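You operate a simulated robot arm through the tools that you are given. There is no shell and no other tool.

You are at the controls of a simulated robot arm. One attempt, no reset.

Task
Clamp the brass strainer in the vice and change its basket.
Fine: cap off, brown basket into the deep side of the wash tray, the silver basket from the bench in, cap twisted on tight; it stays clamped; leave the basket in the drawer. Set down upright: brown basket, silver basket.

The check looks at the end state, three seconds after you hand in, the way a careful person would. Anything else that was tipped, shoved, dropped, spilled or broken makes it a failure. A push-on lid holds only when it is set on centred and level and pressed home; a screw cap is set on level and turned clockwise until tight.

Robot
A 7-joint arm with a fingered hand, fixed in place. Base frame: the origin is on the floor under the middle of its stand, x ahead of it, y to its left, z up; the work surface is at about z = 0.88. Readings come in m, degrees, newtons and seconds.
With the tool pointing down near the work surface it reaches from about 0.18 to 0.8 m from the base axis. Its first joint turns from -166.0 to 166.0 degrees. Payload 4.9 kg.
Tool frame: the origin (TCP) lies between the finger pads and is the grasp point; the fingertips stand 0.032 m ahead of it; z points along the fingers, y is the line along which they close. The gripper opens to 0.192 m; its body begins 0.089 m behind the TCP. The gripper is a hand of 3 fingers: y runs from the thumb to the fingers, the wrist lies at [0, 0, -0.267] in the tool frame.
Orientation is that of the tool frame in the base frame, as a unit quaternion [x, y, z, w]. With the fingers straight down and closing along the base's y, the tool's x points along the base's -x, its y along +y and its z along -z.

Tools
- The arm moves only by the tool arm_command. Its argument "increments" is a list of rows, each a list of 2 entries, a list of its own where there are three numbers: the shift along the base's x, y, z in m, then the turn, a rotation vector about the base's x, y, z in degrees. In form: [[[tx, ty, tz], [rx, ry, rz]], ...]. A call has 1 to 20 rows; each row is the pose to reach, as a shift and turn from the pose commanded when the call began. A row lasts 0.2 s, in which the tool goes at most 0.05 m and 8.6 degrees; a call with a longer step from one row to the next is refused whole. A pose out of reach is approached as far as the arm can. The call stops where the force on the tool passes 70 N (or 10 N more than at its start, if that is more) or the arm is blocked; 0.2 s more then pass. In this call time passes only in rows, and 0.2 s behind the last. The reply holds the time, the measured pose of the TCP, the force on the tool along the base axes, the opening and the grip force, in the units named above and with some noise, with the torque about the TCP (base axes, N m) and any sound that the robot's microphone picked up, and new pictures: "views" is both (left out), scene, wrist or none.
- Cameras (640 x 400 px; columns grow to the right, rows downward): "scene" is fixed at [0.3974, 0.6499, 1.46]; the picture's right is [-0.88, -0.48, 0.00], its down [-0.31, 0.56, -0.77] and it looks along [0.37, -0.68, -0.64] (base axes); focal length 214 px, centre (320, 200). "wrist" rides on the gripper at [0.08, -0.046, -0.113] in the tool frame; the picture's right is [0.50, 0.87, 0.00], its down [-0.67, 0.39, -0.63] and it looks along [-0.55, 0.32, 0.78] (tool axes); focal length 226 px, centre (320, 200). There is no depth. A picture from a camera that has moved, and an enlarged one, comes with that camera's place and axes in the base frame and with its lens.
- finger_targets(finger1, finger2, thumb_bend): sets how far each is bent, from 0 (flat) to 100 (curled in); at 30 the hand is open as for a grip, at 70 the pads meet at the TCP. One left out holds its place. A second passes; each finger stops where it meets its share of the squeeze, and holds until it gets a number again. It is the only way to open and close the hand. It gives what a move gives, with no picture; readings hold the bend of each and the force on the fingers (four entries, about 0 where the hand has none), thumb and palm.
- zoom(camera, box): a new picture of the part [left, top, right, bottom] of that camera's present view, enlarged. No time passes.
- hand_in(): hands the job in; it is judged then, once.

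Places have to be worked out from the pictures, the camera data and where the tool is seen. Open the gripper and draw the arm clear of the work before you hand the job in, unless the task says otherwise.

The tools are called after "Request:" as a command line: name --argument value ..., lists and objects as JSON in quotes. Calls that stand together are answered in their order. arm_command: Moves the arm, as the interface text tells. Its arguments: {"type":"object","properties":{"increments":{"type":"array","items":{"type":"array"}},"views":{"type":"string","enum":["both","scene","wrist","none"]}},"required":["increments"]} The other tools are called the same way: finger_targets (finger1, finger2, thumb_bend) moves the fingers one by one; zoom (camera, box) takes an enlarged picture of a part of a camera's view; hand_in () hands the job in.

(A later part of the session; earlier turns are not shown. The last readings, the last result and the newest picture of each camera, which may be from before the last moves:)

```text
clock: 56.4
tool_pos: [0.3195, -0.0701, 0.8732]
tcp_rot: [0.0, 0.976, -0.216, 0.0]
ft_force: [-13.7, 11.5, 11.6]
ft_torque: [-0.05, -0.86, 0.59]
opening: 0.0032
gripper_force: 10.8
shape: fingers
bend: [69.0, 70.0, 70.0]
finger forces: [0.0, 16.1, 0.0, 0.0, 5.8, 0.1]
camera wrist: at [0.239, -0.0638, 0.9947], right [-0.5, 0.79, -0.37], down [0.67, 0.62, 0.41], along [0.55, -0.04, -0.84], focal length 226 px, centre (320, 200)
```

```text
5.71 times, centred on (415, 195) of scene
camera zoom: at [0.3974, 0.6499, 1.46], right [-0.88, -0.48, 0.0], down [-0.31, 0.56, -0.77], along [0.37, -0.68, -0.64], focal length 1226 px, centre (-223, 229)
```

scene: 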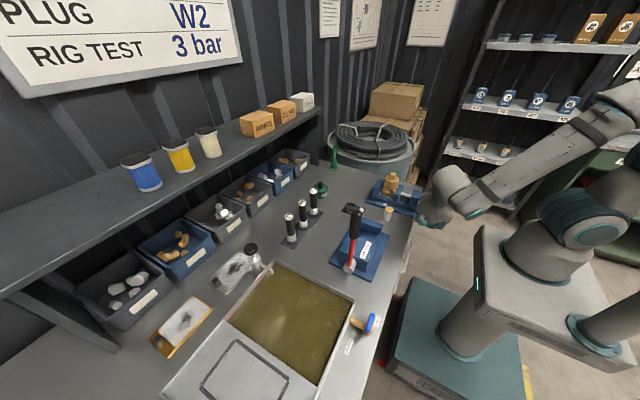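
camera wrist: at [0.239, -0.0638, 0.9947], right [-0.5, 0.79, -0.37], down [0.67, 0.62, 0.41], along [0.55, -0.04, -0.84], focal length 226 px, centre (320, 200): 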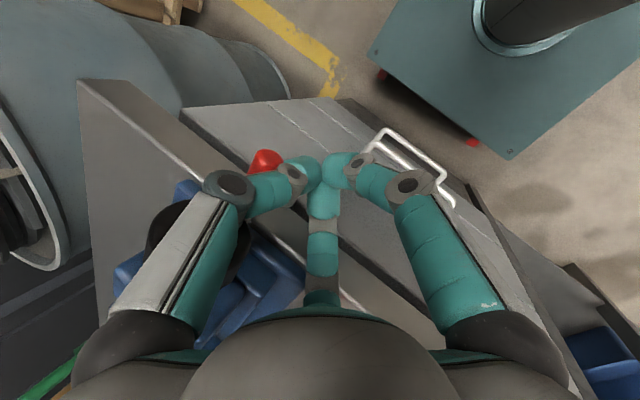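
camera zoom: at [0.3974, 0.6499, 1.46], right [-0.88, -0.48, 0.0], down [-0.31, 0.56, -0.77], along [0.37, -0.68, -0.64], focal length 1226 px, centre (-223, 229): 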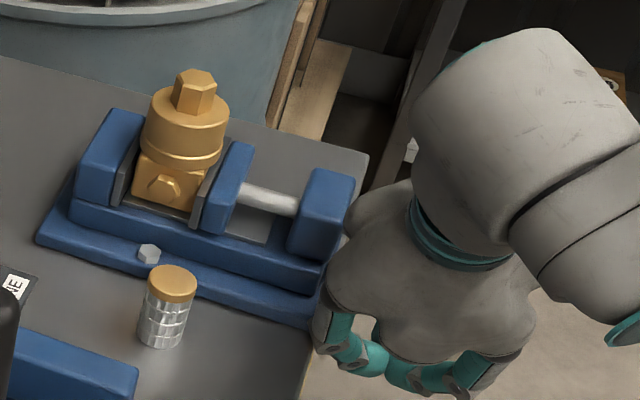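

The jaw now looks close to or touching the block, though finger2 also seems to brush the table edge (−14 N in x). I zoom on the jaws to see the remaining gap.

Request:
zoom --camera "scene" --box '[385, 165, 425, 205]'

Request:
zoom --camera "scene" --box '[405, 190, 445, 230]'

```text
10.00 times, centred on (405, 185) of scene
camera zoom: at [0.3974, 0.6499, 1.46], right [-0.88, -0.48, 0.0], down [-0.31, 0.56, -0.77], along [0.37, -0.68, -0.64], focal length 2145 px, centre (-530, 350)
```

zoom: 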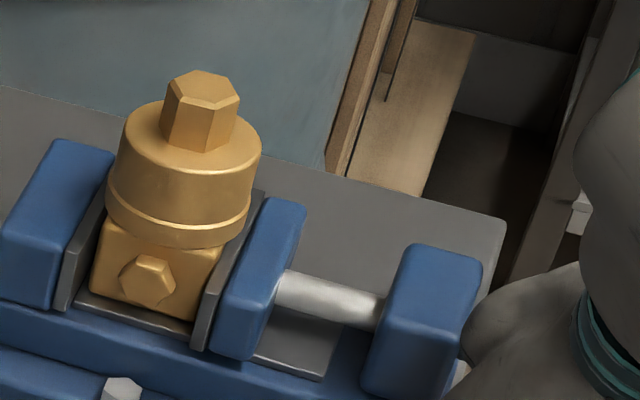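

```text
10.00 times, centred on (425, 210) of scene
camera zoom: at [0.3974, 0.6499, 1.46], right [-0.88, -0.48, 0.0], down [-0.31, 0.56, -0.77], along [0.37, -0.68, -0.64], focal length 2145 px, centre (-730, 100)
```

zoom: 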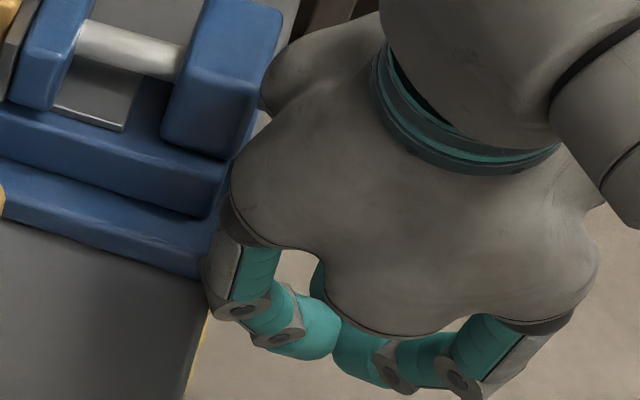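

About 4–5 mm of jaw travel remains and the handle is near −102°; finger2's knuckle is brushing the table edge. I raise ~1 cm and ease back 4 mm in x while continuing to push toward −120°.

Request:
arm_command --increments '[[[-0.004, 0.0015, 0.011], [0, 0, 0]], [[-0.004, -0.002, 0.0105], [0, 0, 0]], [[-0.004, -0.0057, 0.0101], [0, 0, 0]], [[-0.004, -0.0105, 0.012], [0, 0, 0]], [[-0.004, -0.015, 0.0144], [0, 0, 0]]]' --views "wrist"

Request:
zoom --camera "wrist" --box '[200, 40, 440, 260]'

Request:
zoom --camera "scene" --box '[385, 165, 425, 205]'

```text
clock: 57.6
tool_pos: [0.3145, -0.0875, 0.8881]
tcp_rot: [0.001, 0.977, -0.214, 0.001]
ft_force: [0.5, 1.3, 0.6]
ft_torque: [0.02, 0.0, -0.01]
opening: 0.0032
gripper_force: 1.5
shape: fingers
bend: [69.0, 70.0, 70.0]
finger forces: [0.0, 0.0, 0.0, 0.1, 2.7, 0.1]
camera wrist: at [0.2354, -0.0805, 1.0095], right [-0.5, 0.79, -0.37], down [0.67, 0.62, 0.41], along [0.55, -0.04, -0.84], focal length 226 px, centre (320, 200)
```

wrist: 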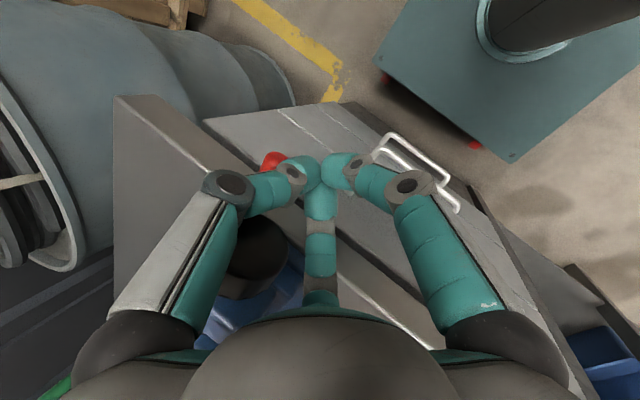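

```text
1.82 times, centred on (320, 150) of wrist
camera zoom: at [0.2354, -0.0805, 1.0095], right [-0.5, 0.79, -0.37], down [0.67, 0.62, 0.41], along [0.55, -0.04, -0.84], focal length 411 px, centre (320, 291)
```

zoom: 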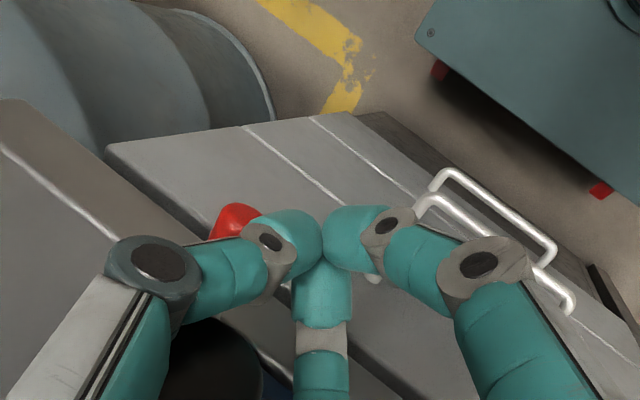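

```text
10.00 times, centred on (405, 185) of scene
camera zoom: at [0.3974, 0.6499, 1.46], right [-0.88, -0.48, 0.0], down [-0.31, 0.56, -0.77], along [0.37, -0.68, -0.64], focal length 2145 px, centre (-530, 350)
```

zoom: 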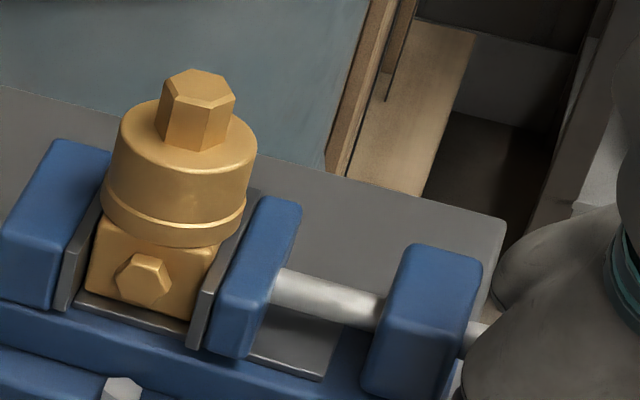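

The jaw keeps closing smoothly and is now pushing the block toward the fixed jaw. I continue pushing along the arc.

Request:
arm_command --increments '[[[0, -0.0042, 0.0028], [0, 0, 0]], [[0, -0.0083, 0.0059], [0, 0, 0]], [[0, -0.012, 0.0094], [0, 0, 0]]]' --views "wrist"

Request:
zoom --camera "wrist" --box '[200, 40, 440, 260]'

Request:
zoom --camera "scene" --box '[385, 165, 425, 205]'

```text
clock: 58.4
tool_pos: [0.314, -0.0989, 0.8975]
tcp_rot: [0.0, 0.976, -0.217, 0.0]
ft_force: [-0.2, 1.4, -0.6]
ft_torque: [0.04, 0.01, -0.01]
opening: 0.003
gripper_force: 2.1
shape: fingers
bend: [69.0, 69.0, 70.0]
finger forces: [0.1, 0.0, 0.0, 0.1, 3.7, 0.1]
camera wrist: at [0.2353, -0.0925, 1.0185], right [-0.5, 0.79, -0.37], down [0.67, 0.62, 0.41], along [0.55, -0.04, -0.84], focal length 226 px, centre (320, 200)
```

wrist: 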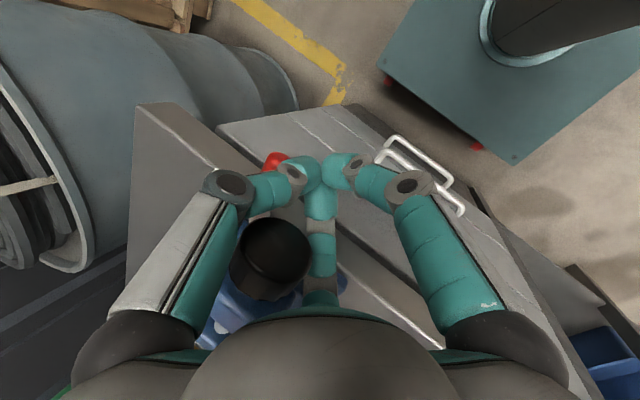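

```text
1.82 times, centred on (320, 150) of wrist
camera zoom: at [0.2353, -0.0925, 1.0185], right [-0.5, 0.79, -0.37], down [0.67, 0.62, 0.41], along [0.55, -0.04, -0.84], focal length 411 px, centre (320, 291)
```

zoom: 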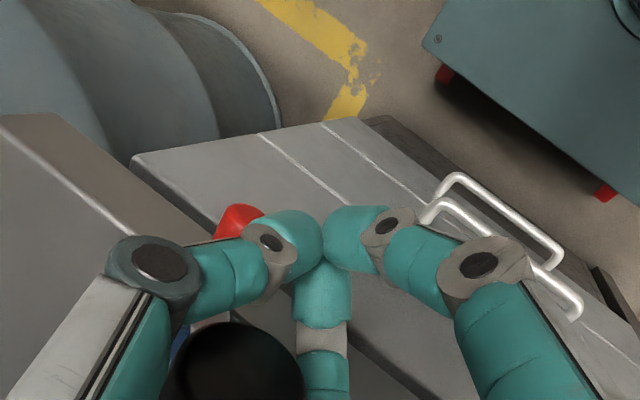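

```text
10.00 times, centred on (405, 185) of scene
camera zoom: at [0.3974, 0.6499, 1.46], right [-0.88, -0.48, 0.0], down [-0.31, 0.56, -0.77], along [0.37, -0.68, -0.64], focal length 2145 px, centre (-530, 350)
```

zoom: 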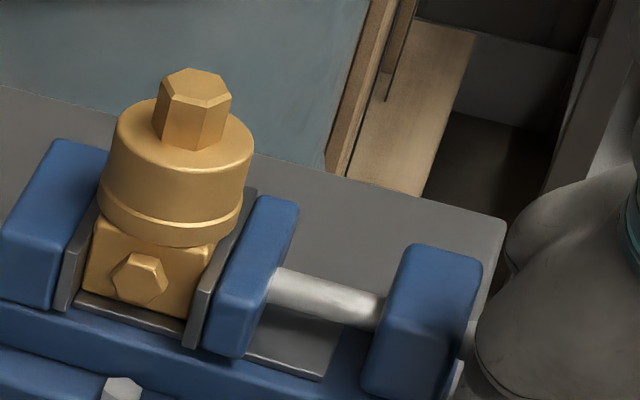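

Handle is at about −132°, with the block nearly against the fixed jaw. I keep pushing in small steps until resistance builds.

Request:
arm_command --increments '[[[0, -0.003, 0.003], [0, 0, 0]], [[0, -0.006, 0.006], [0, 0, 0]], [[0, -0.0085, 0.009], [0, 0, 0]]]' --views "wrist"

Request:
zoom --camera "wrist" --box '[200, 40, 440, 260]'

Request:
zoom --camera "scene" --box '[385, 165, 425, 205]'

```text
clock: 59.2
tool_pos: [0.3163, -0.1059, 0.9066]
tcp_rot: [0.001, 0.976, -0.216, 0.001]
ft_force: [1.4, 9.0, -2.8]
ft_torque: [0.01, 0.09, 0.1]
opening: 0.0016
gripper_force: 6.3
shape: fingers
bend: [69.0, 69.0, 71.0]
finger forces: [0.0, 3.1, 0.0, 0.0, 9.9, 0.1]
camera wrist: at [0.2358, -0.0993, 1.0288], right [-0.5, 0.79, -0.37], down [0.67, 0.62, 0.41], along [0.55, -0.04, -0.84], focal length 226 px, centre (320, 200)
```

wrist: 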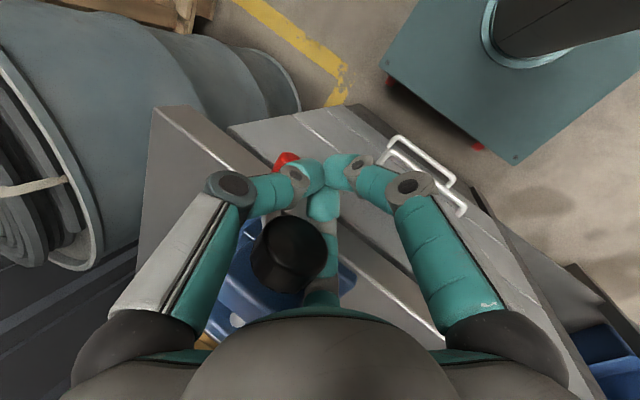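

```text
1.82 times, centred on (320, 150) of wrist
camera zoom: at [0.2358, -0.0993, 1.0288], right [-0.5, 0.79, -0.37], down [0.67, 0.62, 0.41], along [0.55, -0.04, -0.84], focal length 411 px, centre (320, 291)
```

zoom: 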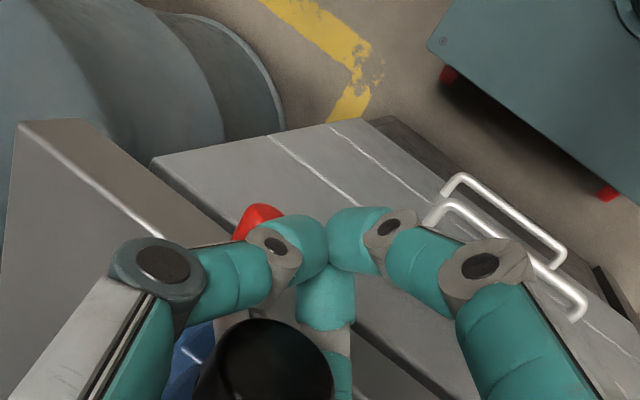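

```text
10.00 times, centred on (405, 185) of scene
camera zoom: at [0.3974, 0.6499, 1.46], right [-0.88, -0.48, 0.0], down [-0.31, 0.56, -0.77], along [0.37, -0.68, -0.64], focal length 2145 px, centre (-530, 350)
```

zoom: 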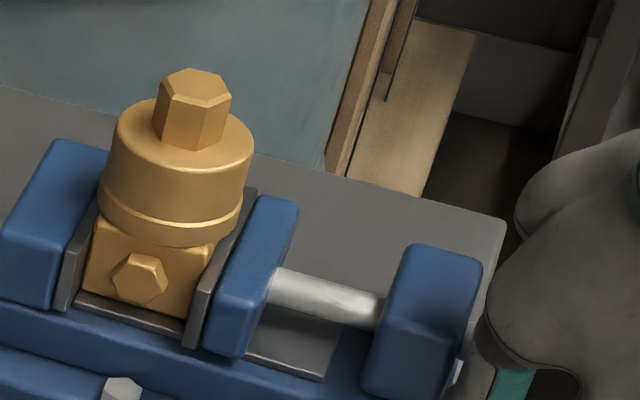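

Resistance has begun (≈10 N) with the jaws seated on the block. I tighten by pushing harder in small steps along the tangent.

Request:
arm_command --increments '[[[0, -0.004, 0.002], [0, 0, 0]], [[0, -0.008, 0.004], [0, 0, 0]]]' --views "none"

Request:
arm_command --increments '[[[0, -0.004, 0.002], [0, 0, 0]], [[0, -0.008, 0.004], [0, 0, 0]]]' --views "wrist"

Request:
zoom --camera "wrist" --box '[200, 40, 440, 260]'

Request:
zoom --camera "scene" --box '[385, 165, 425, 205]'

```text
clock: 59.8
tool_pos: [0.315, -0.1139, 0.9117]
tcp_rot: [0.0, 0.976, -0.216, 0.001]
ft_force: [-1.4, 31.2, -5.1]
ft_torque: [-0.27, 0.37, 0.63]
opening: 0.001
gripper_force: 17.7
shape: fingers
bend: [68.0, 66.0, 74.0]
finger forces: [0.0, 20.0, 0.0, 0.0, 16.1, 0.0]
```

```text
clock: 60.4
tool_pos: [0.3161, -0.1213, 0.9142]
tcp_rot: [0.0, 0.976, -0.216, 0.0]
ft_force: [-0.7, 45.8, -6.1]
ft_torque: [-0.55, 0.59, 0.9]
opening: 0.002
gripper_force: 27.9
shape: fingers
bend: [68.0, 63.0, 76.0]
finger forces: [0.0, 32.3, 0.1, 0.0, 23.6, 0.0]
camera wrist: at [0.2363, -0.1153, 1.0362], right [-0.5, 0.79, -0.37], down [0.67, 0.62, 0.41], along [0.55, -0.04, -0.84], focal length 226 px, centre (320, 200)
```

wrist: 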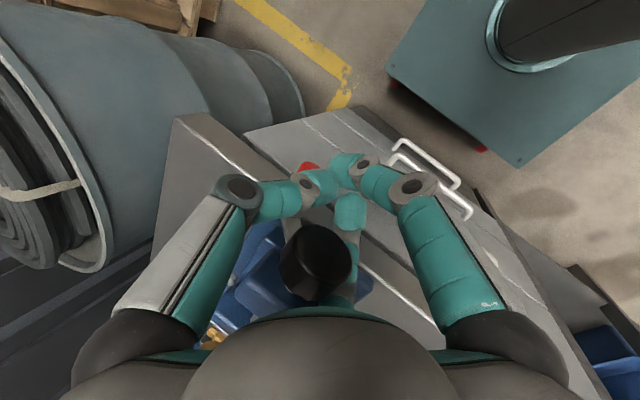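

```text
1.82 times, centred on (320, 150) of wrist
camera zoom: at [0.2363, -0.1153, 1.0362], right [-0.5, 0.79, -0.37], down [0.67, 0.62, 0.41], along [0.55, -0.04, -0.84], focal length 411 px, centre (320, 291)
```

zoom: 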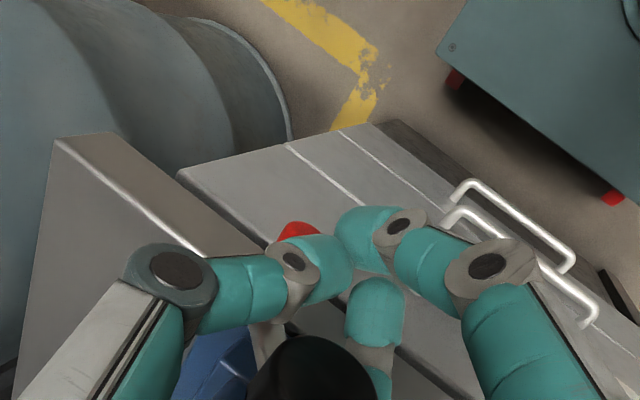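

```text
10.00 times, centred on (405, 185) of scene
camera zoom: at [0.3974, 0.6499, 1.46], right [-0.88, -0.48, 0.0], down [-0.31, 0.56, -0.77], along [0.37, -0.68, -0.64], focal length 2145 px, centre (-530, 350)
```

zoom: 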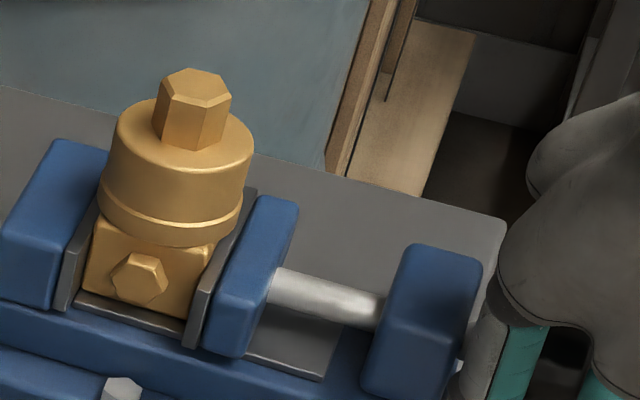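

The thumb carries ~24 N on the handle but finger2's link is now also bearing on the knob. I back off, yaw 30° so finger2 clears the knob, and push again for a proper tightening torque.

Request:
arm_command --increments '[[[-0.002, 0.015, 0], [0, 0, 0]], [[-0.004, 0.03, -0.005], [0, 3.2, 6.8]], [[-0.006, 0.035, -0.01], [0, 6.4, 13.6]], [[-0.006, 0.035, -0.015], [0, 9.5, 20.4]], [[-0.006, 0.035, -0.017], [0, 12.7, 27.2]]]' --views "wrist"

Request:
finger_targets --finger1 70 --finger2 70 --thumb_bend 70

Request:
zoom --camera "wrist" --box '[200, 40, 440, 260]'

```text
clock: 61.6
tool_pos: [0.2975, -0.0944, 0.8942]
tcp_rot: [-0.223, 0.949, -0.212, -0.066]
ft_force: [-16.7, -4.9, 5.0]
ft_torque: [0.14, -0.83, -0.56]
opening: 0.0028
gripper_force: 9.6
shape: fingers
bend: [69.0, 69.0, 70.0]
finger forces: [0.0, 0.1, 0.1, 0.0, 18.4, 0.0]
stopped in row 5: the force on the tool passed its limit at 78 N (the readings are from after the stop); the commanded pose is now the measured one
camera wrist: at [0.2499, -0.1135, 1.0299], right [-0.84, 0.51, -0.21], down [0.45, 0.85, 0.28], along [0.32, 0.14, -0.94], focal length 226 px, centre (320, 200)
```

wrist: 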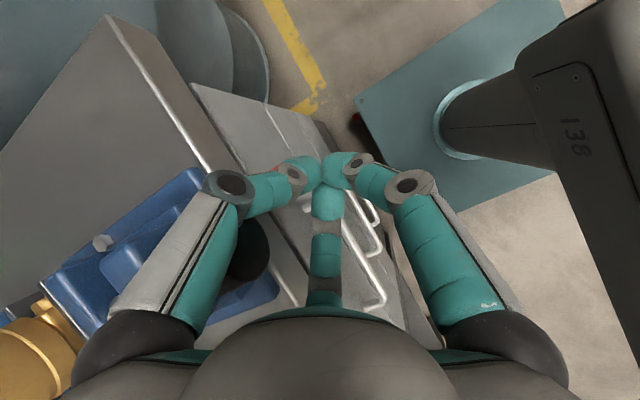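

```text
clock: 62.6
tool_pos: [0.2969, -0.0935, 0.8937]
tcp_rot: [-0.223, 0.949, -0.213, -0.066]
ft_force: [-31.9, -11.8, 0.8]
ft_torque: [0.52, -1.34, -1.15]
opening: 0.0027
gripper_force: 17.4
shape: fingers
bend: [69.0, 69.0, 70.0]
finger forces: [0.0, 0.1, 0.0, 0.0, 35.1, 0.0]
```

```text
1.82 times, centred on (320, 150) of wrist
camera zoom: at [0.2502, -0.1135, 1.0302], right [-0.84, 0.5, -0.21], down [0.44, 0.85, 0.28], along [0.32, 0.14, -0.94], focal length 411 px, centre (320, 291)
```

zoom: 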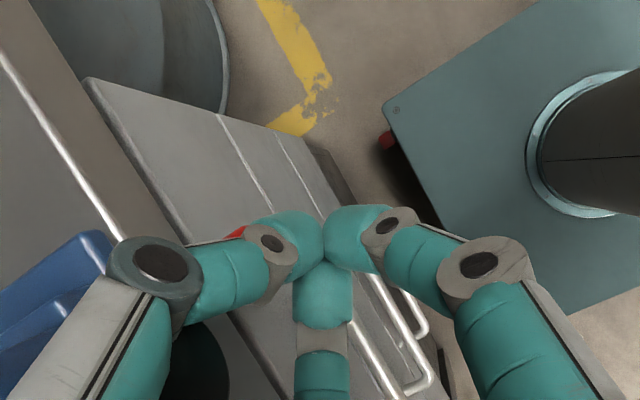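

The thumb is pressing on the knob's face after the yaw, so I retreat −x and up to relieve it, and then check how the clamp stands.

Request:
arm_command --increments '[[[-0.006, 0.004, 0.004], [0, 0, 0]], [[-0.012, 0.01, 0.02], [0, 0, 0]], [[-0.014, 0.02, 0.05], [0, 0, 0]], [[-0.014, 0.03, 0.09], [0, 0, 0]], [[-0.014, 0.04, 0.13], [0, 0, 0]]]'

Request:
zoom --camera "scene" --box '[380, 160, 450, 230]'

Request:
zoom --camera "scene" --box '[385, 165, 425, 205]'

Request:
zoom --camera "wrist" --box '[160, 80, 400, 260]'

```text
clock: 63.8
tool_pos: [0.2836, -0.0499, 1.0241]
tcp_rot: [-0.225, 0.949, -0.211, -0.064]
ft_force: [-0.3, -0.4, -0.2]
ft_torque: [0.01, -0.01, -0.03]
opening: 0.0034
gripper_force: 0.0
shape: fingers
bend: [69.0, 69.0, 70.0]
finger forces: [0.0, 0.1, 0.0, 0.1, 0.0, 0.0]
camera wrist: at [0.2368, -0.071, 1.161], right [-0.84, 0.5, -0.21], down [0.44, 0.85, 0.28], along [0.32, 0.14, -0.94], focal length 226 px, centre (320, 200)
```

scene: 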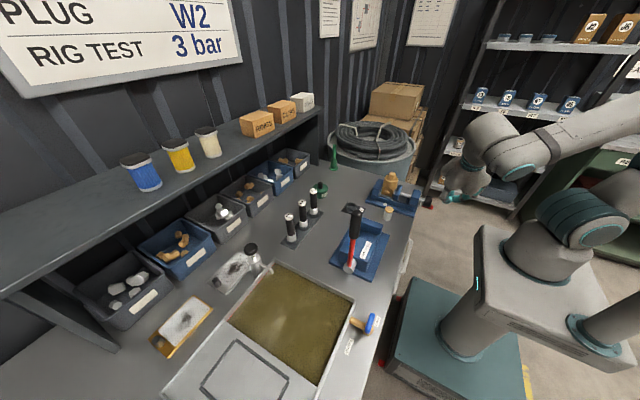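
wrist: 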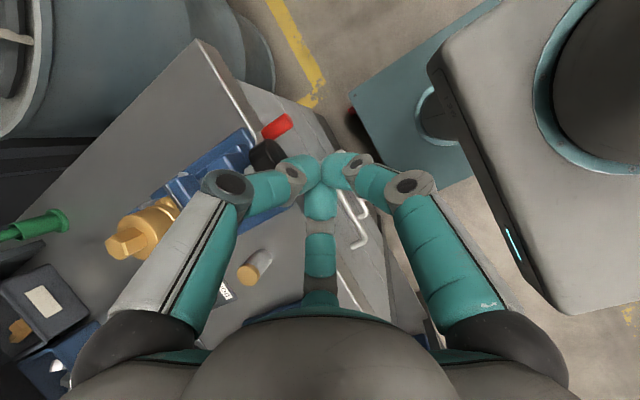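

```text
5.71 times, centred on (415, 195) of scene
camera zoom: at [0.3974, 0.6499, 1.46], right [-0.88, -0.48, 0.0], down [-0.31, 0.56, -0.77], along [0.37, -0.68, -0.64], focal length 1226 px, centre (-223, 229)
```

zoom: 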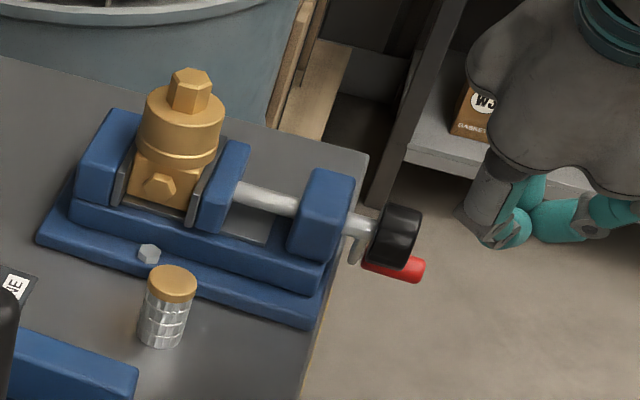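

```text
10.00 times, centred on (405, 185) of scene
camera zoom: at [0.3974, 0.6499, 1.46], right [-0.88, -0.48, 0.0], down [-0.31, 0.56, -0.77], along [0.37, -0.68, -0.64], focal length 2145 px, centre (-530, 350)
```

zoom: 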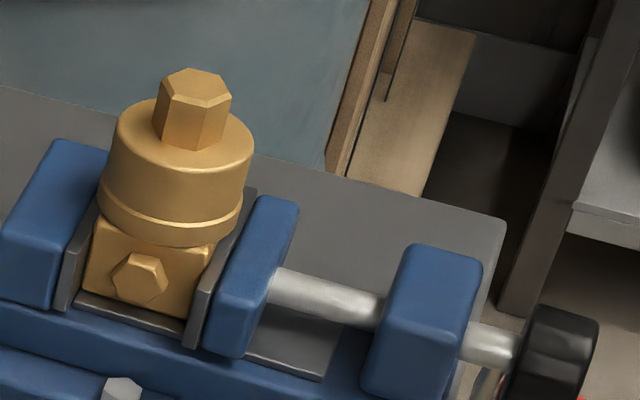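

```text
2.22 times, centred on (280, 170) of wrist
camera zoom: at [0.2368, -0.071, 1.161], right [-0.84, 0.5, -0.21], down [0.44, 0.85, 0.28], along [0.32, 0.14, -0.94], focal length 502 px, centre (409, 267)
```

zoom: 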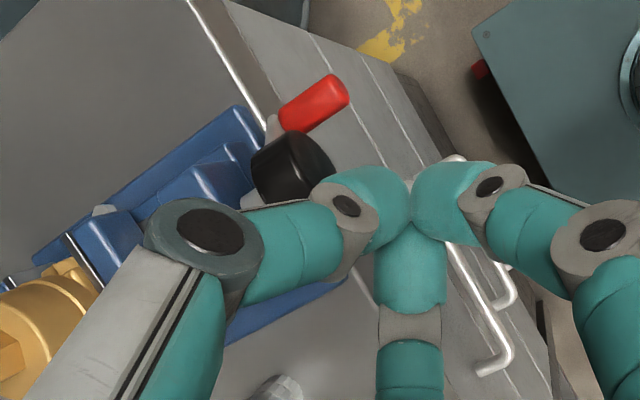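

The vice holds its position with the jaws on the block. To be sure it is tight I return the fist to yaw 0 and give the handle one more push from the +y side.

Request:
arm_command --increments '[[[0.006, 0.002, -0.01], [0.02, -3.2, -5.9]], [[0.014, 0.004, -0.03], [0.05, -6.4, -11.9]], [[0.022, 0.004, -0.05], [0.07, -9.6, -17.8]], [[0.03, 0.003, -0.075], [0.1, -12.85, -23.8]], [[0.031, 0.001, -0.11], [0.1, -12.85, -23.8]], [[0.031, 0, -0.135], [0.1, -12.85, -23.8]]]' --views "wrist"

Request:
zoom --camera "wrist" --box '[200, 40, 440, 260]'

```text
clock: 65.2
tool_pos: [0.3159, -0.0533, 0.8905]
tcp_rot: [0.002, 0.976, -0.216, 0.0]
ft_force: [-0.3, -0.4, 0.3]
ft_torque: [-0.01, 0.04, -0.01]
opening: 0.0032
gripper_force: 0.0
shape: fingers
bend: [69.0, 69.0, 70.0]
finger forces: [0.0, 0.0, 0.0, 0.1, 0.0, 0.0]
camera wrist: at [0.2355, -0.0457, 1.0116], right [-0.5, 0.79, -0.37], down [0.67, 0.62, 0.41], along [0.55, -0.04, -0.84], focal length 226 px, centre (320, 200)
```

wrist: 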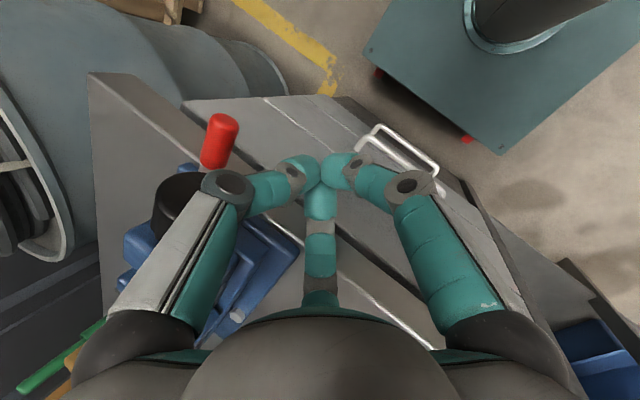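

```text
1.82 times, centred on (320, 150) of wrist
camera zoom: at [0.2355, -0.0457, 1.0116], right [-0.5, 0.79, -0.37], down [0.67, 0.62, 0.41], along [0.55, -0.04, -0.84], focal length 411 px, centre (320, 291)
```

zoom: 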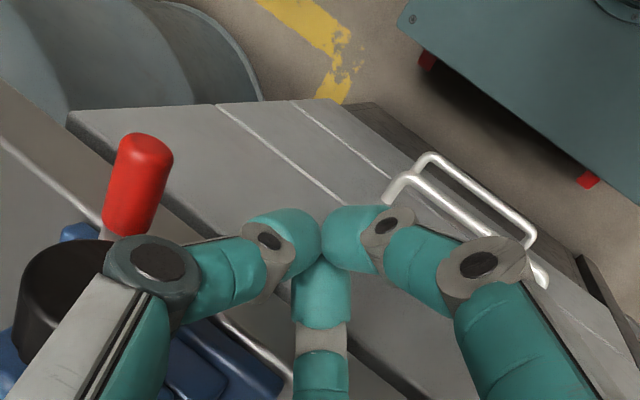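

Handle end at (y −0.135, z 0.887). I push toward −y in steps and watch the force rise.

Request:
arm_command --increments '[[[0, -0.015, 0], [0, 0, 0]], [[0, -0.03, 0], [0, 0, 0]], [[0, -0.038, 0.001], [0, 0, 0]], [[0, -0.044, 0.004], [0, 0, 0]], [[0, -0.05, 0.008], [0, 0, 0]]]' --views "none"

Request:
arm_command --increments '[[[0, -0.004, 0.003], [0, 0, 0]], [[0, -0.008, 0.006], [0, 0, 0]]]' --views "wrist"

Request:
zoom --camera "wrist" --box '[200, 40, 440, 260]'

```text
clock: 66.4
tool_pos: [0.3151, -0.1026, 0.8991]
tcp_rot: [0.001, 0.976, -0.216, 0.0]
ft_force: [-1.0, 5.8, -0.8]
ft_torque: [0.08, 0.01, -0.03]
opening: 0.0018
gripper_force: 4.3
shape: fingers
bend: [69.0, 69.0, 71.0]
finger forces: [0.1, 0.1, 0.0, 0.0, 8.2, 0.0]
```

```text
clock: 67.0
tool_pos: [0.3168, -0.1103, 0.9038]
tcp_rot: [0.002, 0.976, -0.216, 0.0]
ft_force: [-2.1, 15.9, -4.5]
ft_torque: [0.08, 0.09, 0.05]
opening: 0.0008
gripper_force: 10.3
shape: fingers
bend: [69.0, 69.0, 72.0]
finger forces: [0.0, 3.6, 0.0, 0.0, 17.7, 0.1]
camera wrist: at [0.2374, -0.1034, 1.0257], right [-0.5, 0.79, -0.37], down [0.67, 0.62, 0.41], along [0.55, -0.04, -0.84], focal length 226 px, centre (320, 200)
```

wrist: 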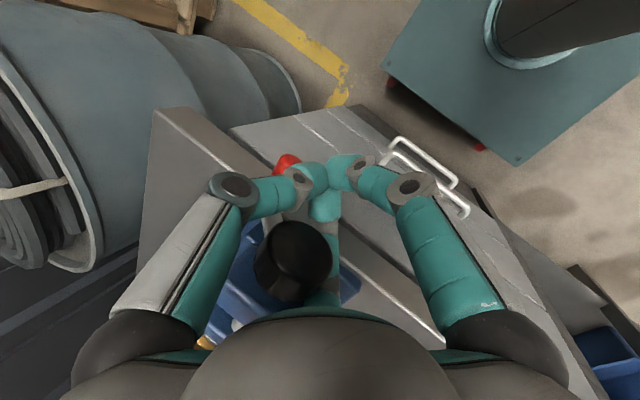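

```text
1.82 times, centred on (320, 150) of wrist
camera zoom: at [0.2374, -0.1034, 1.0257], right [-0.5, 0.79, -0.37], down [0.67, 0.62, 0.41], along [0.55, -0.04, -0.84], focal length 411 px, centre (320, 291)
```

zoom: 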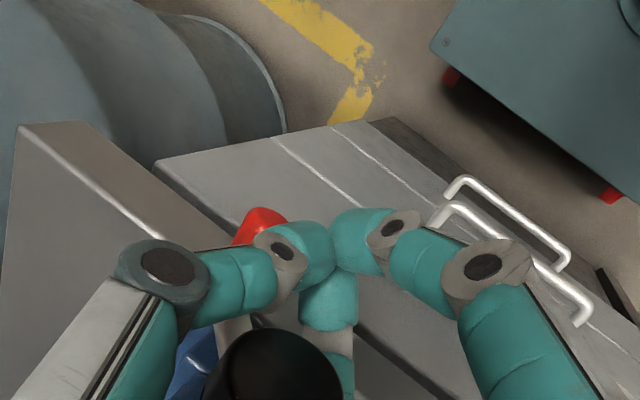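

Resistance is rising (16 N). I push further to reach roughly 50 N.

Request:
arm_command --increments '[[[0, -0.004, 0.002], [0, 0, 0]], [[0, -0.008, 0.004], [0, 0, 0]], [[0, -0.012, 0.006], [0, 0, 0]], [[0, -0.015, 0.008], [0, 0, 0]]]' --views "none"

Request:
zoom --camera "wrist" --box '[200, 40, 440, 260]'

Request:
zoom --camera "scene" --box '[385, 165, 425, 205]'

```text
clock: 68.0
tool_pos: [0.3166, -0.1241, 0.9128]
tcp_rot: [0.0, 0.976, -0.217, 0.0]
ft_force: [3.8, 45.5, -11.8]
ft_torque: [-0.96, 0.86, 0.92]
opening: 0.0041
gripper_force: 28.5
shape: fingers
bend: [67.0, 63.0, 77.0]
finger forces: [0.0, 36.4, 0.1, 0.0, 21.1, 0.1]
```

```text
1.82 times, centred on (320, 150) of wrist
camera zoom: at [0.2373, -0.1182, 1.0339], right [-0.5, 0.78, -0.37], down [0.67, 0.62, 0.41], along [0.55, -0.04, -0.84], focal length 411 px, centre (320, 291)
```

zoom: 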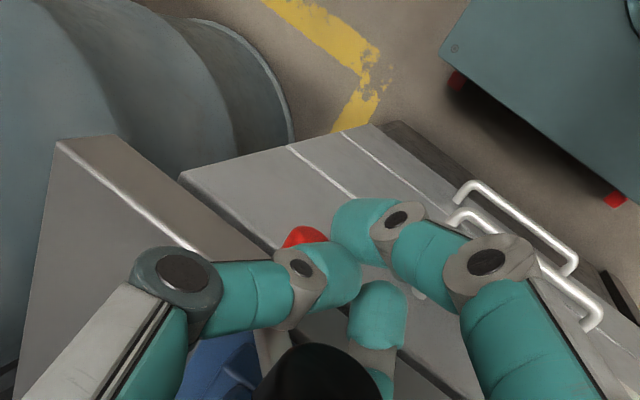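

```text
10.00 times, centred on (405, 185) of scene
camera zoom: at [0.3974, 0.6499, 1.46], right [-0.88, -0.48, 0.0], down [-0.31, 0.56, -0.77], along [0.37, -0.68, -0.64], focal length 2145 px, centre (-530, 350)
```

zoom: 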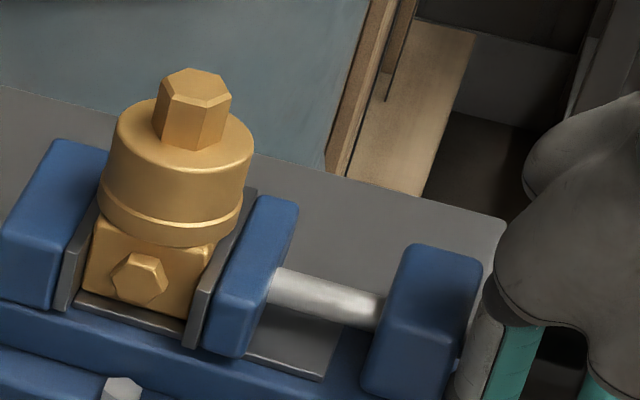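

The crank takes ~45 N with no further jaw travel, so it is tight. I retreat straight back (+y) and up without turning.

Request:
arm_command --increments '[[[-0.002, 0.02, -0.004], [0, 0, 0]], [[-0.004, 0.05, -0.005], [0, 0, 0]], [[-0.004, 0.075, 0.01], [0, 0, 0]], [[-0.004, 0.085, 0.05], [0, 0, 0]], [[-0.004, 0.09, 0.1], [0, 0, 0]], [[-0.004, 0.09, 0.15], [0, 0, 0]]]'

Request:
zoom --camera "scene" --box '[380, 160, 450, 230]'

Request:
zoom --camera "wrist" --box '[120, 60, 400, 260]'

```text
refused: row 5 steps farther than a row can; nothing moved
```

```text
5.71 times, centred on (415, 195) of scene
camera zoom: at [0.3974, 0.6499, 1.46], right [-0.88, -0.48, 0.0], down [-0.31, 0.56, -0.77], along [0.37, -0.68, -0.64], focal length 1226 px, centre (-223, 229)
```

zoom: 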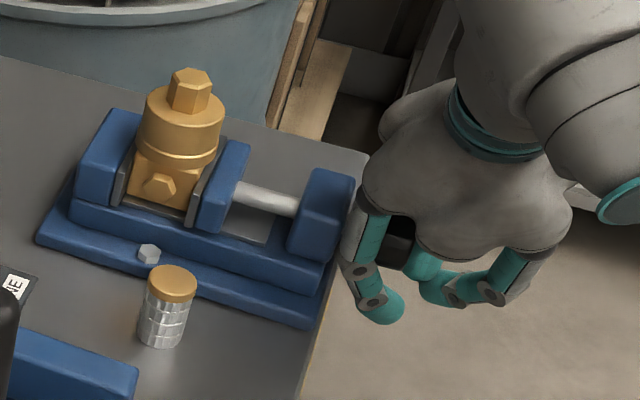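

```text
2.00 times, centred on (260, 160) of wrist
camera zoom: at [0.2373, -0.1182, 1.0339], right [-0.5, 0.78, -0.37], down [0.67, 0.62, 0.41], along [0.55, -0.04, -0.84], focal length 452 px, centre (440, 280)
```

zoom: 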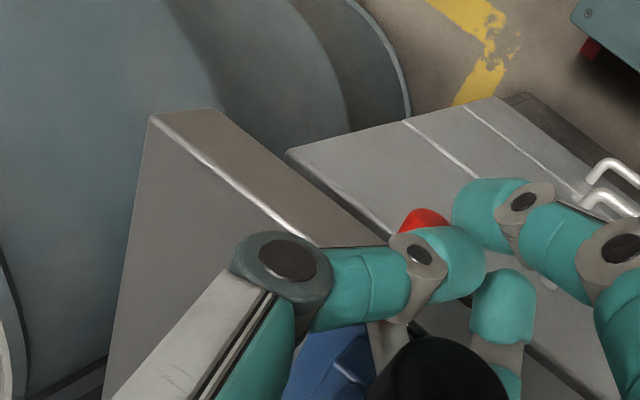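

That was refused for a too-long step; I repeat the same retreat in smaller rows.

Request:
arm_command --increments '[[[-0.002, 0.015, -0.005], [0, 0, 0]], [[-0.004, 0.035, -0.008], [0, 0, 0]], [[-0.004, 0.06, -0.005], [0, 0, 0]], [[-0.004, 0.075, 0.02], [0, 0, 0]], [[-0.004, 0.085, 0.06], [0, 0, 0]], [[-0.004, 0.09, 0.105], [0, 0, 0]], [[-0.004, 0.09, 0.15], [0, 0, 0]]]'

Request:
zoom --camera "scene" --box '[380, 160, 450, 230]'

Request:
zoom --camera "wrist" --box '[120, 60, 400, 260]'

```text
clock: 69.6
tool_pos: [0.3117, -0.0336, 1.0647]
tcp_rot: [0.002, 0.976, -0.218, -0.001]
ft_force: [0.1, -0.1, 0.7]
ft_torque: [0.0, 0.01, 0.02]
opening: 0.0033
gripper_force: 0.0
shape: fingers
bend: [69.0, 69.0, 70.0]
finger forces: [0.0, 0.0, 0.0, 0.0, 0.1, 0.1]
camera wrist: at [0.2324, -0.0272, 1.186], right [-0.5, 0.79, -0.37], down [0.67, 0.62, 0.41], along [0.55, -0.04, -0.84], focal length 226 px, centre (320, 200)
```

scene: 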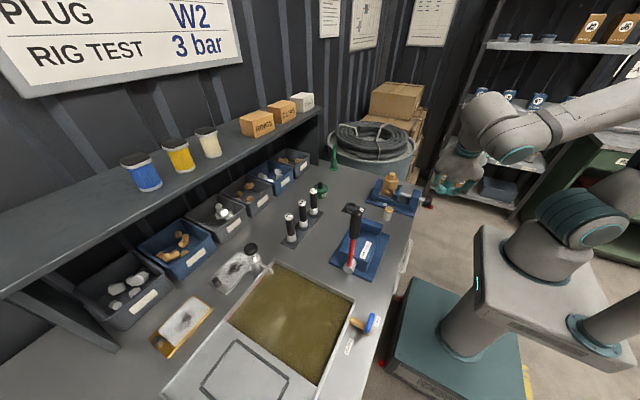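
wrist: 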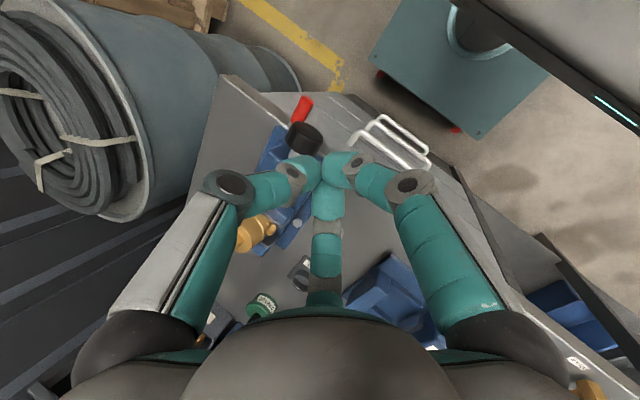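

```text
5.71 times, centred on (415, 195) of scene
camera zoom: at [0.3974, 0.6499, 1.46], right [-0.88, -0.48, 0.0], down [-0.31, 0.56, -0.77], along [0.37, -0.68, -0.64], focal length 1226 px, centre (-223, 229)
```

zoom: 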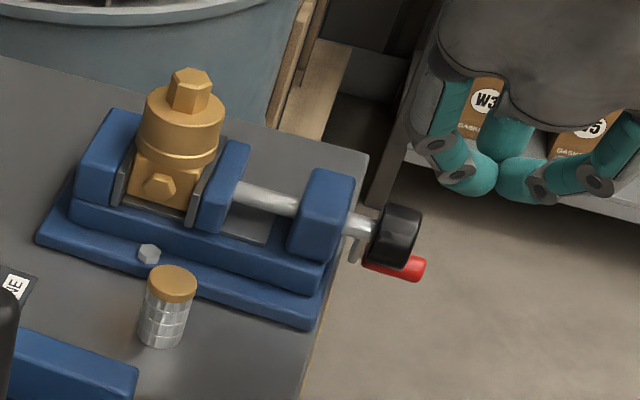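

```text
2.00 times, centred on (260, 160) of wrist
camera zoom: at [0.2324, -0.0272, 1.186], right [-0.5, 0.79, -0.37], down [0.67, 0.62, 0.41], along [0.55, -0.04, -0.84], focal length 452 px, centre (440, 280)
```

zoom: 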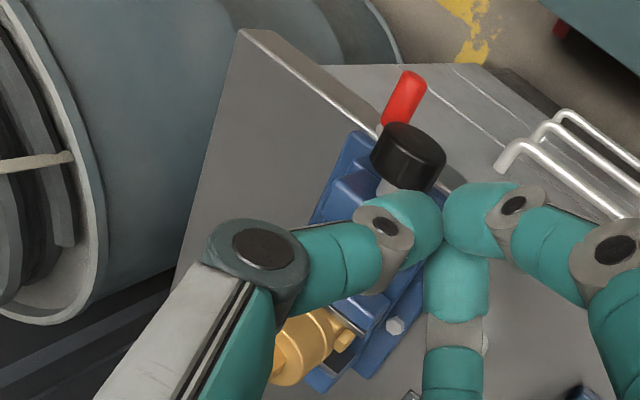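

The vice is tight and the crank undisturbed. Now I straighten the tool, rise, and move above the strainer to measure its cap position.

Request:
arm_command --increments '[[[0, 0.0, 0.035], [8, 0, 0]], [[0.02, -0.005, 0.07], [16, 0, 0]], [[0.05, -0.015, 0.09], [25, 0, 0]], [[0.09, -0.03, 0.09], [25, 0, 0]], [[0.13, -0.045, 0.09], [25, 0, 0]], [[0.165, -0.06, 0.09], [25, 0, 0]], [[0.182, -0.067, 0.09], [25, 0, 0]]]' --views "none"

Request:
finger_targets --finger1 48 --finger2 48 --thumb_bend 48

Request:
zoom --camera "wrist" --box '[240, 60, 400, 200]'

Request:
zoom --camera "scene" --box '[380, 130, 430, 190]'

```text
refused: row 3 steps farther than a row can; nothing moved
```

```text
clock: 70.6
tool_pos: [0.312, -0.0345, 1.0629]
tcp_rot: [0.001, 0.976, -0.218, 0.0]
ft_force: [0.0, 0.0, 0.1]
ft_torque: [-0.01, -0.01, 0.0]
opening: 0.0919
gripper_force: 0.0
shape: fingers
bend: [48.0, 48.0, 48.0]
finger forces: [0.0, 0.0, 0.1, 0.0, 0.0, 0.0]
```

```text
2.86 times, centred on (320, 130) of wrist
camera zoom: at [0.2327, -0.0273, 1.1858], right [-0.5, 0.79, -0.37], down [0.67, 0.62, 0.41], along [0.55, -0.04, -0.84], focal length 646 px, centre (320, 400)
```

zoom: 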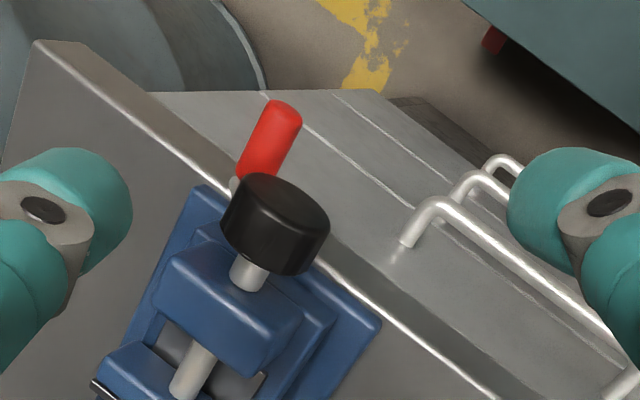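

```text
6.67 times, centred on (405, 160) of scene
camera zoom: at [0.3974, 0.6499, 1.46], right [-0.88, -0.48, 0.0], down [-0.31, 0.56, -0.77], along [0.37, -0.68, -0.64], focal length 1430 px, centre (-247, 467)
```

zoom: 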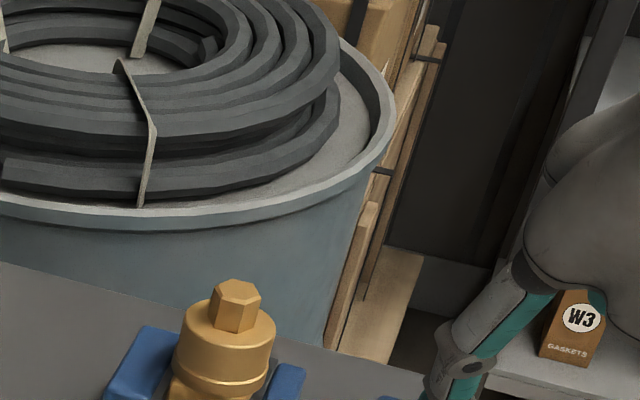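

The turn step was slightly too large; I repeat with smaller turns.

Request:
arm_command --increments '[[[0, 0.0, 0.035], [7, 0, 0]], [[0.02, -0.005, 0.07], [13, 0, 0]], [[0.05, -0.015, 0.09], [19, 0, 0]], [[0.09, -0.03, 0.09], [25, 0, 0]], [[0.13, -0.045, 0.09], [25, 0, 0]], [[0.165, -0.06, 0.09], [25, 0, 0]], [[0.182, -0.067, 0.09], [25, 0, 0]]]' --views "wrist"

Request:
zoom --camera "wrist" --box '[270, 70, 370, 170]'

Request:
zoom --camera "scene" --box '[385, 160, 415, 190]'

```text
clock: 72.2
tool_pos: [0.4971, -0.1031, 1.1491]
tcp_rot: [0.001, 1.0, 0.001, 0.0]
ft_force: [-0.3, 0.2, -0.3]
ft_torque: [0.0, -0.01, -0.01]
opening: 0.0923
gripper_force: 0.1
shape: fingers
bend: [48.0, 48.0, 48.0]
finger forces: [0.0, 0.1, 0.1, 0.0, 0.1, 0.0]
camera wrist: at [0.4171, -0.1488, 1.2633], right [-0.5, 0.87, 0.0], down [0.67, 0.39, 0.63], along [0.55, 0.31, -0.78], focal length 226 px, centre (320, 200)
```

wrist: 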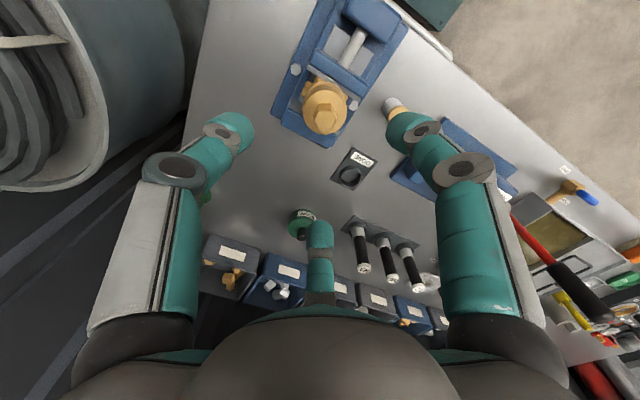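

```text
4.00 times, centred on (320, 120) of wrist
camera zoom: at [0.4171, -0.1488, 1.2633], right [-0.5, 0.87, 0.0], down [0.67, 0.39, 0.63], along [0.55, 0.31, -0.78], focal length 904 px, centre (320, 520)
```

zoom: 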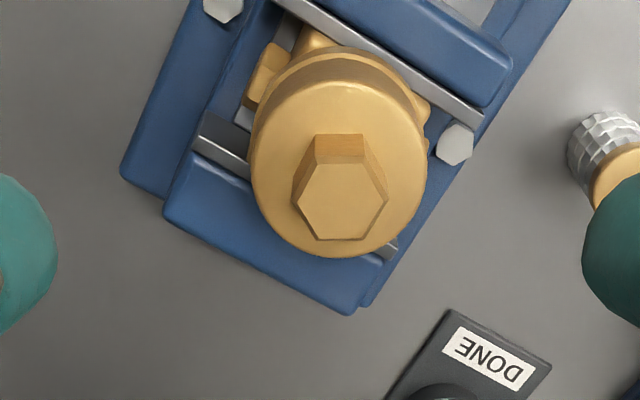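

```text
13.33 times, centred on (400, 175) of scene
camera zoom: at [0.3974, 0.6499, 1.46], right [-0.88, -0.48, 0.0], down [-0.31, 0.56, -0.77], along [0.37, -0.68, -0.64], focal length 2860 px, centre (-747, 533)
```

zoom: 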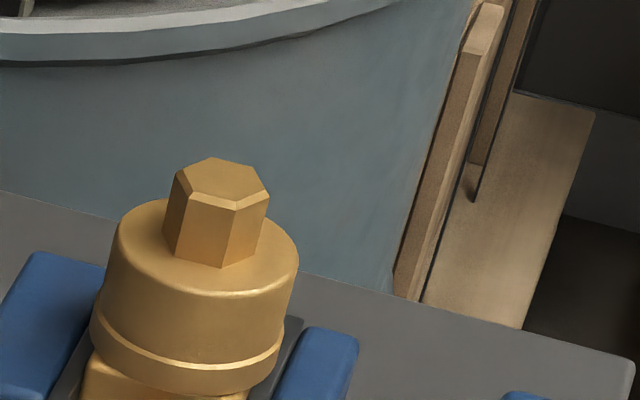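

The strainer axis is about (−4.7, +3.9) mm from the tool axis; cap side is roughly z 0.961–0.988. I descend so fingertips stay above the seam and jaw tops, then close on the cap.

Request:
arm_command --increments '[[[-0.0047, 0.0039, -0.03], [0, 0, 0]], [[-0.0047, 0.0039, -0.065], [0, 0, 0]], [[-0.0047, 0.0039, -0.1], [0, 0, 0]], [[-0.0047, 0.0039, -0.12], [0, 0, 0]], [[-0.0047, 0.0039, -0.135], [0, 0, 0]]]' --views "wrist"

Request:
zoom --camera "scene" --box '[375, 145, 425, 200]'

Request:
zoom --camera "wrist" --box '[200, 80, 440, 260]'

```text
clock: 73.4
tool_pos: [0.4918, -0.1002, 1.0149]
tcp_rot: [0.001, 1.0, -0.001, 0.0]
ft_force: [0.4, -0.8, -0.7]
ft_torque: [0.0, 0.0, 0.01]
opening: 0.0923
gripper_force: 0.0
shape: fingers
bend: [48.0, 48.0, 48.0]
finger forces: [0.0, 0.0, 0.1, 0.0, 0.0, 0.1]
camera wrist: at [0.4122, -0.1455, 1.1289], right [-0.5, 0.87, 0.0], down [0.67, 0.39, 0.63], along [0.55, 0.31, -0.78], focal length 226 px, centre (320, 200)
```

wrist: 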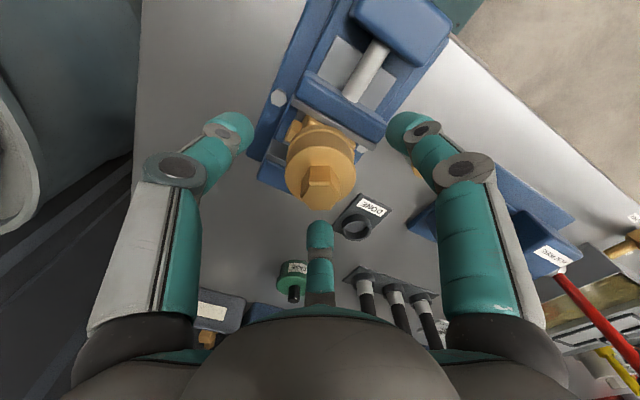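

```text
7.27 times, centred on (400, 172) of scene
camera zoom: at [0.3974, 0.6499, 1.46], right [-0.88, -0.48, 0.0], down [-0.31, 0.56, -0.77], along [0.37, -0.68, -0.64], focal length 1560 px, centre (-262, 400)
```

zoom: 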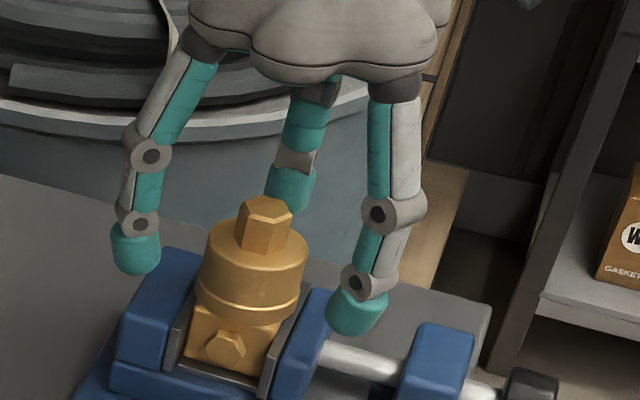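

```text
2.22 times, centred on (320, 170) of wrist
camera zoom: at [0.4122, -0.1455, 1.1289], right [-0.5, 0.87, 0.0], down [0.67, 0.39, 0.63], along [0.55, 0.31, -0.78], focal length 502 px, centre (320, 267)
```

zoom: 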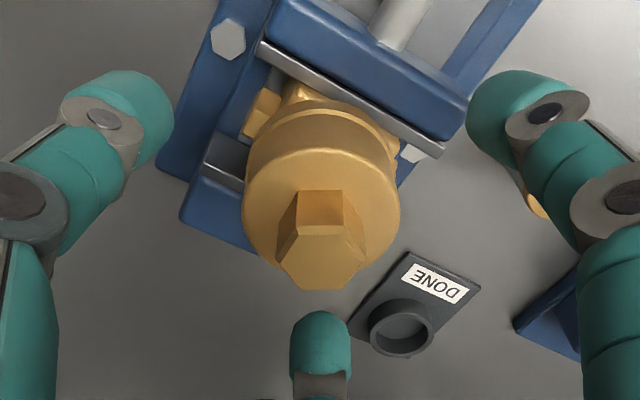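

The hand is centred over the cap within a millimetre and tips are above the seam. I lower 2 mm and grip the cap.

Request:
arm_command --increments '[[[0, 0, -0.002], [0, 0, 0]]]' --views "none"

Request:
finger_targets --finger1 75 --finger2 75 --thumb_bend 75

Request:
zoom --camera "scene" --box '[375, 145, 425, 200]'

```text
clock: 73.8
tool_pos: [0.4911, -0.0989, 1.0148]
tcp_rot: [0.001, 1.0, 0.0, 0.001]
ft_force: [0.0, 0.2, 0.7]
ft_torque: [0.0, -0.01, 0.0]
opening: 0.0925
gripper_force: 0.1
shape: fingers
bend: [48.0, 48.0, 48.0]
finger forces: [0.1, 0.0, 0.0, 0.1, 0.1, 0.0]
```

```text
clock: 74.8
tool_pos: [0.4902, -0.1001, 1.0157]
tcp_rot: [0.001, 1.0, -0.001, 0.0]
ft_force: [-1.7, -4.6, 3.7]
ft_torque: [-0.22, 0.04, 0.01]
opening: 0.0427
gripper_force: 21.3
shape: fingers
bend: [59.0, 58.0, 65.0]
finger forces: [11.3, 10.8, 0.1, 0.0, 20.5, 0.0]
```

```text
7.27 times, centred on (400, 172) of scene
camera zoom: at [0.3974, 0.6499, 1.46], right [-0.88, -0.48, 0.0], down [-0.31, 0.56, -0.77], along [0.37, -0.68, -0.64], focal length 1560 px, centre (-262, 400)
```

zoom: 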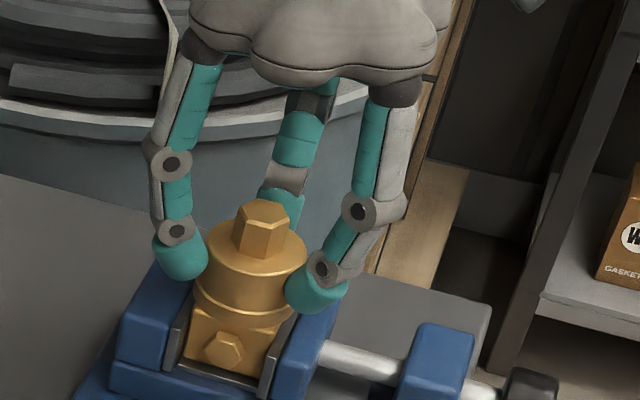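

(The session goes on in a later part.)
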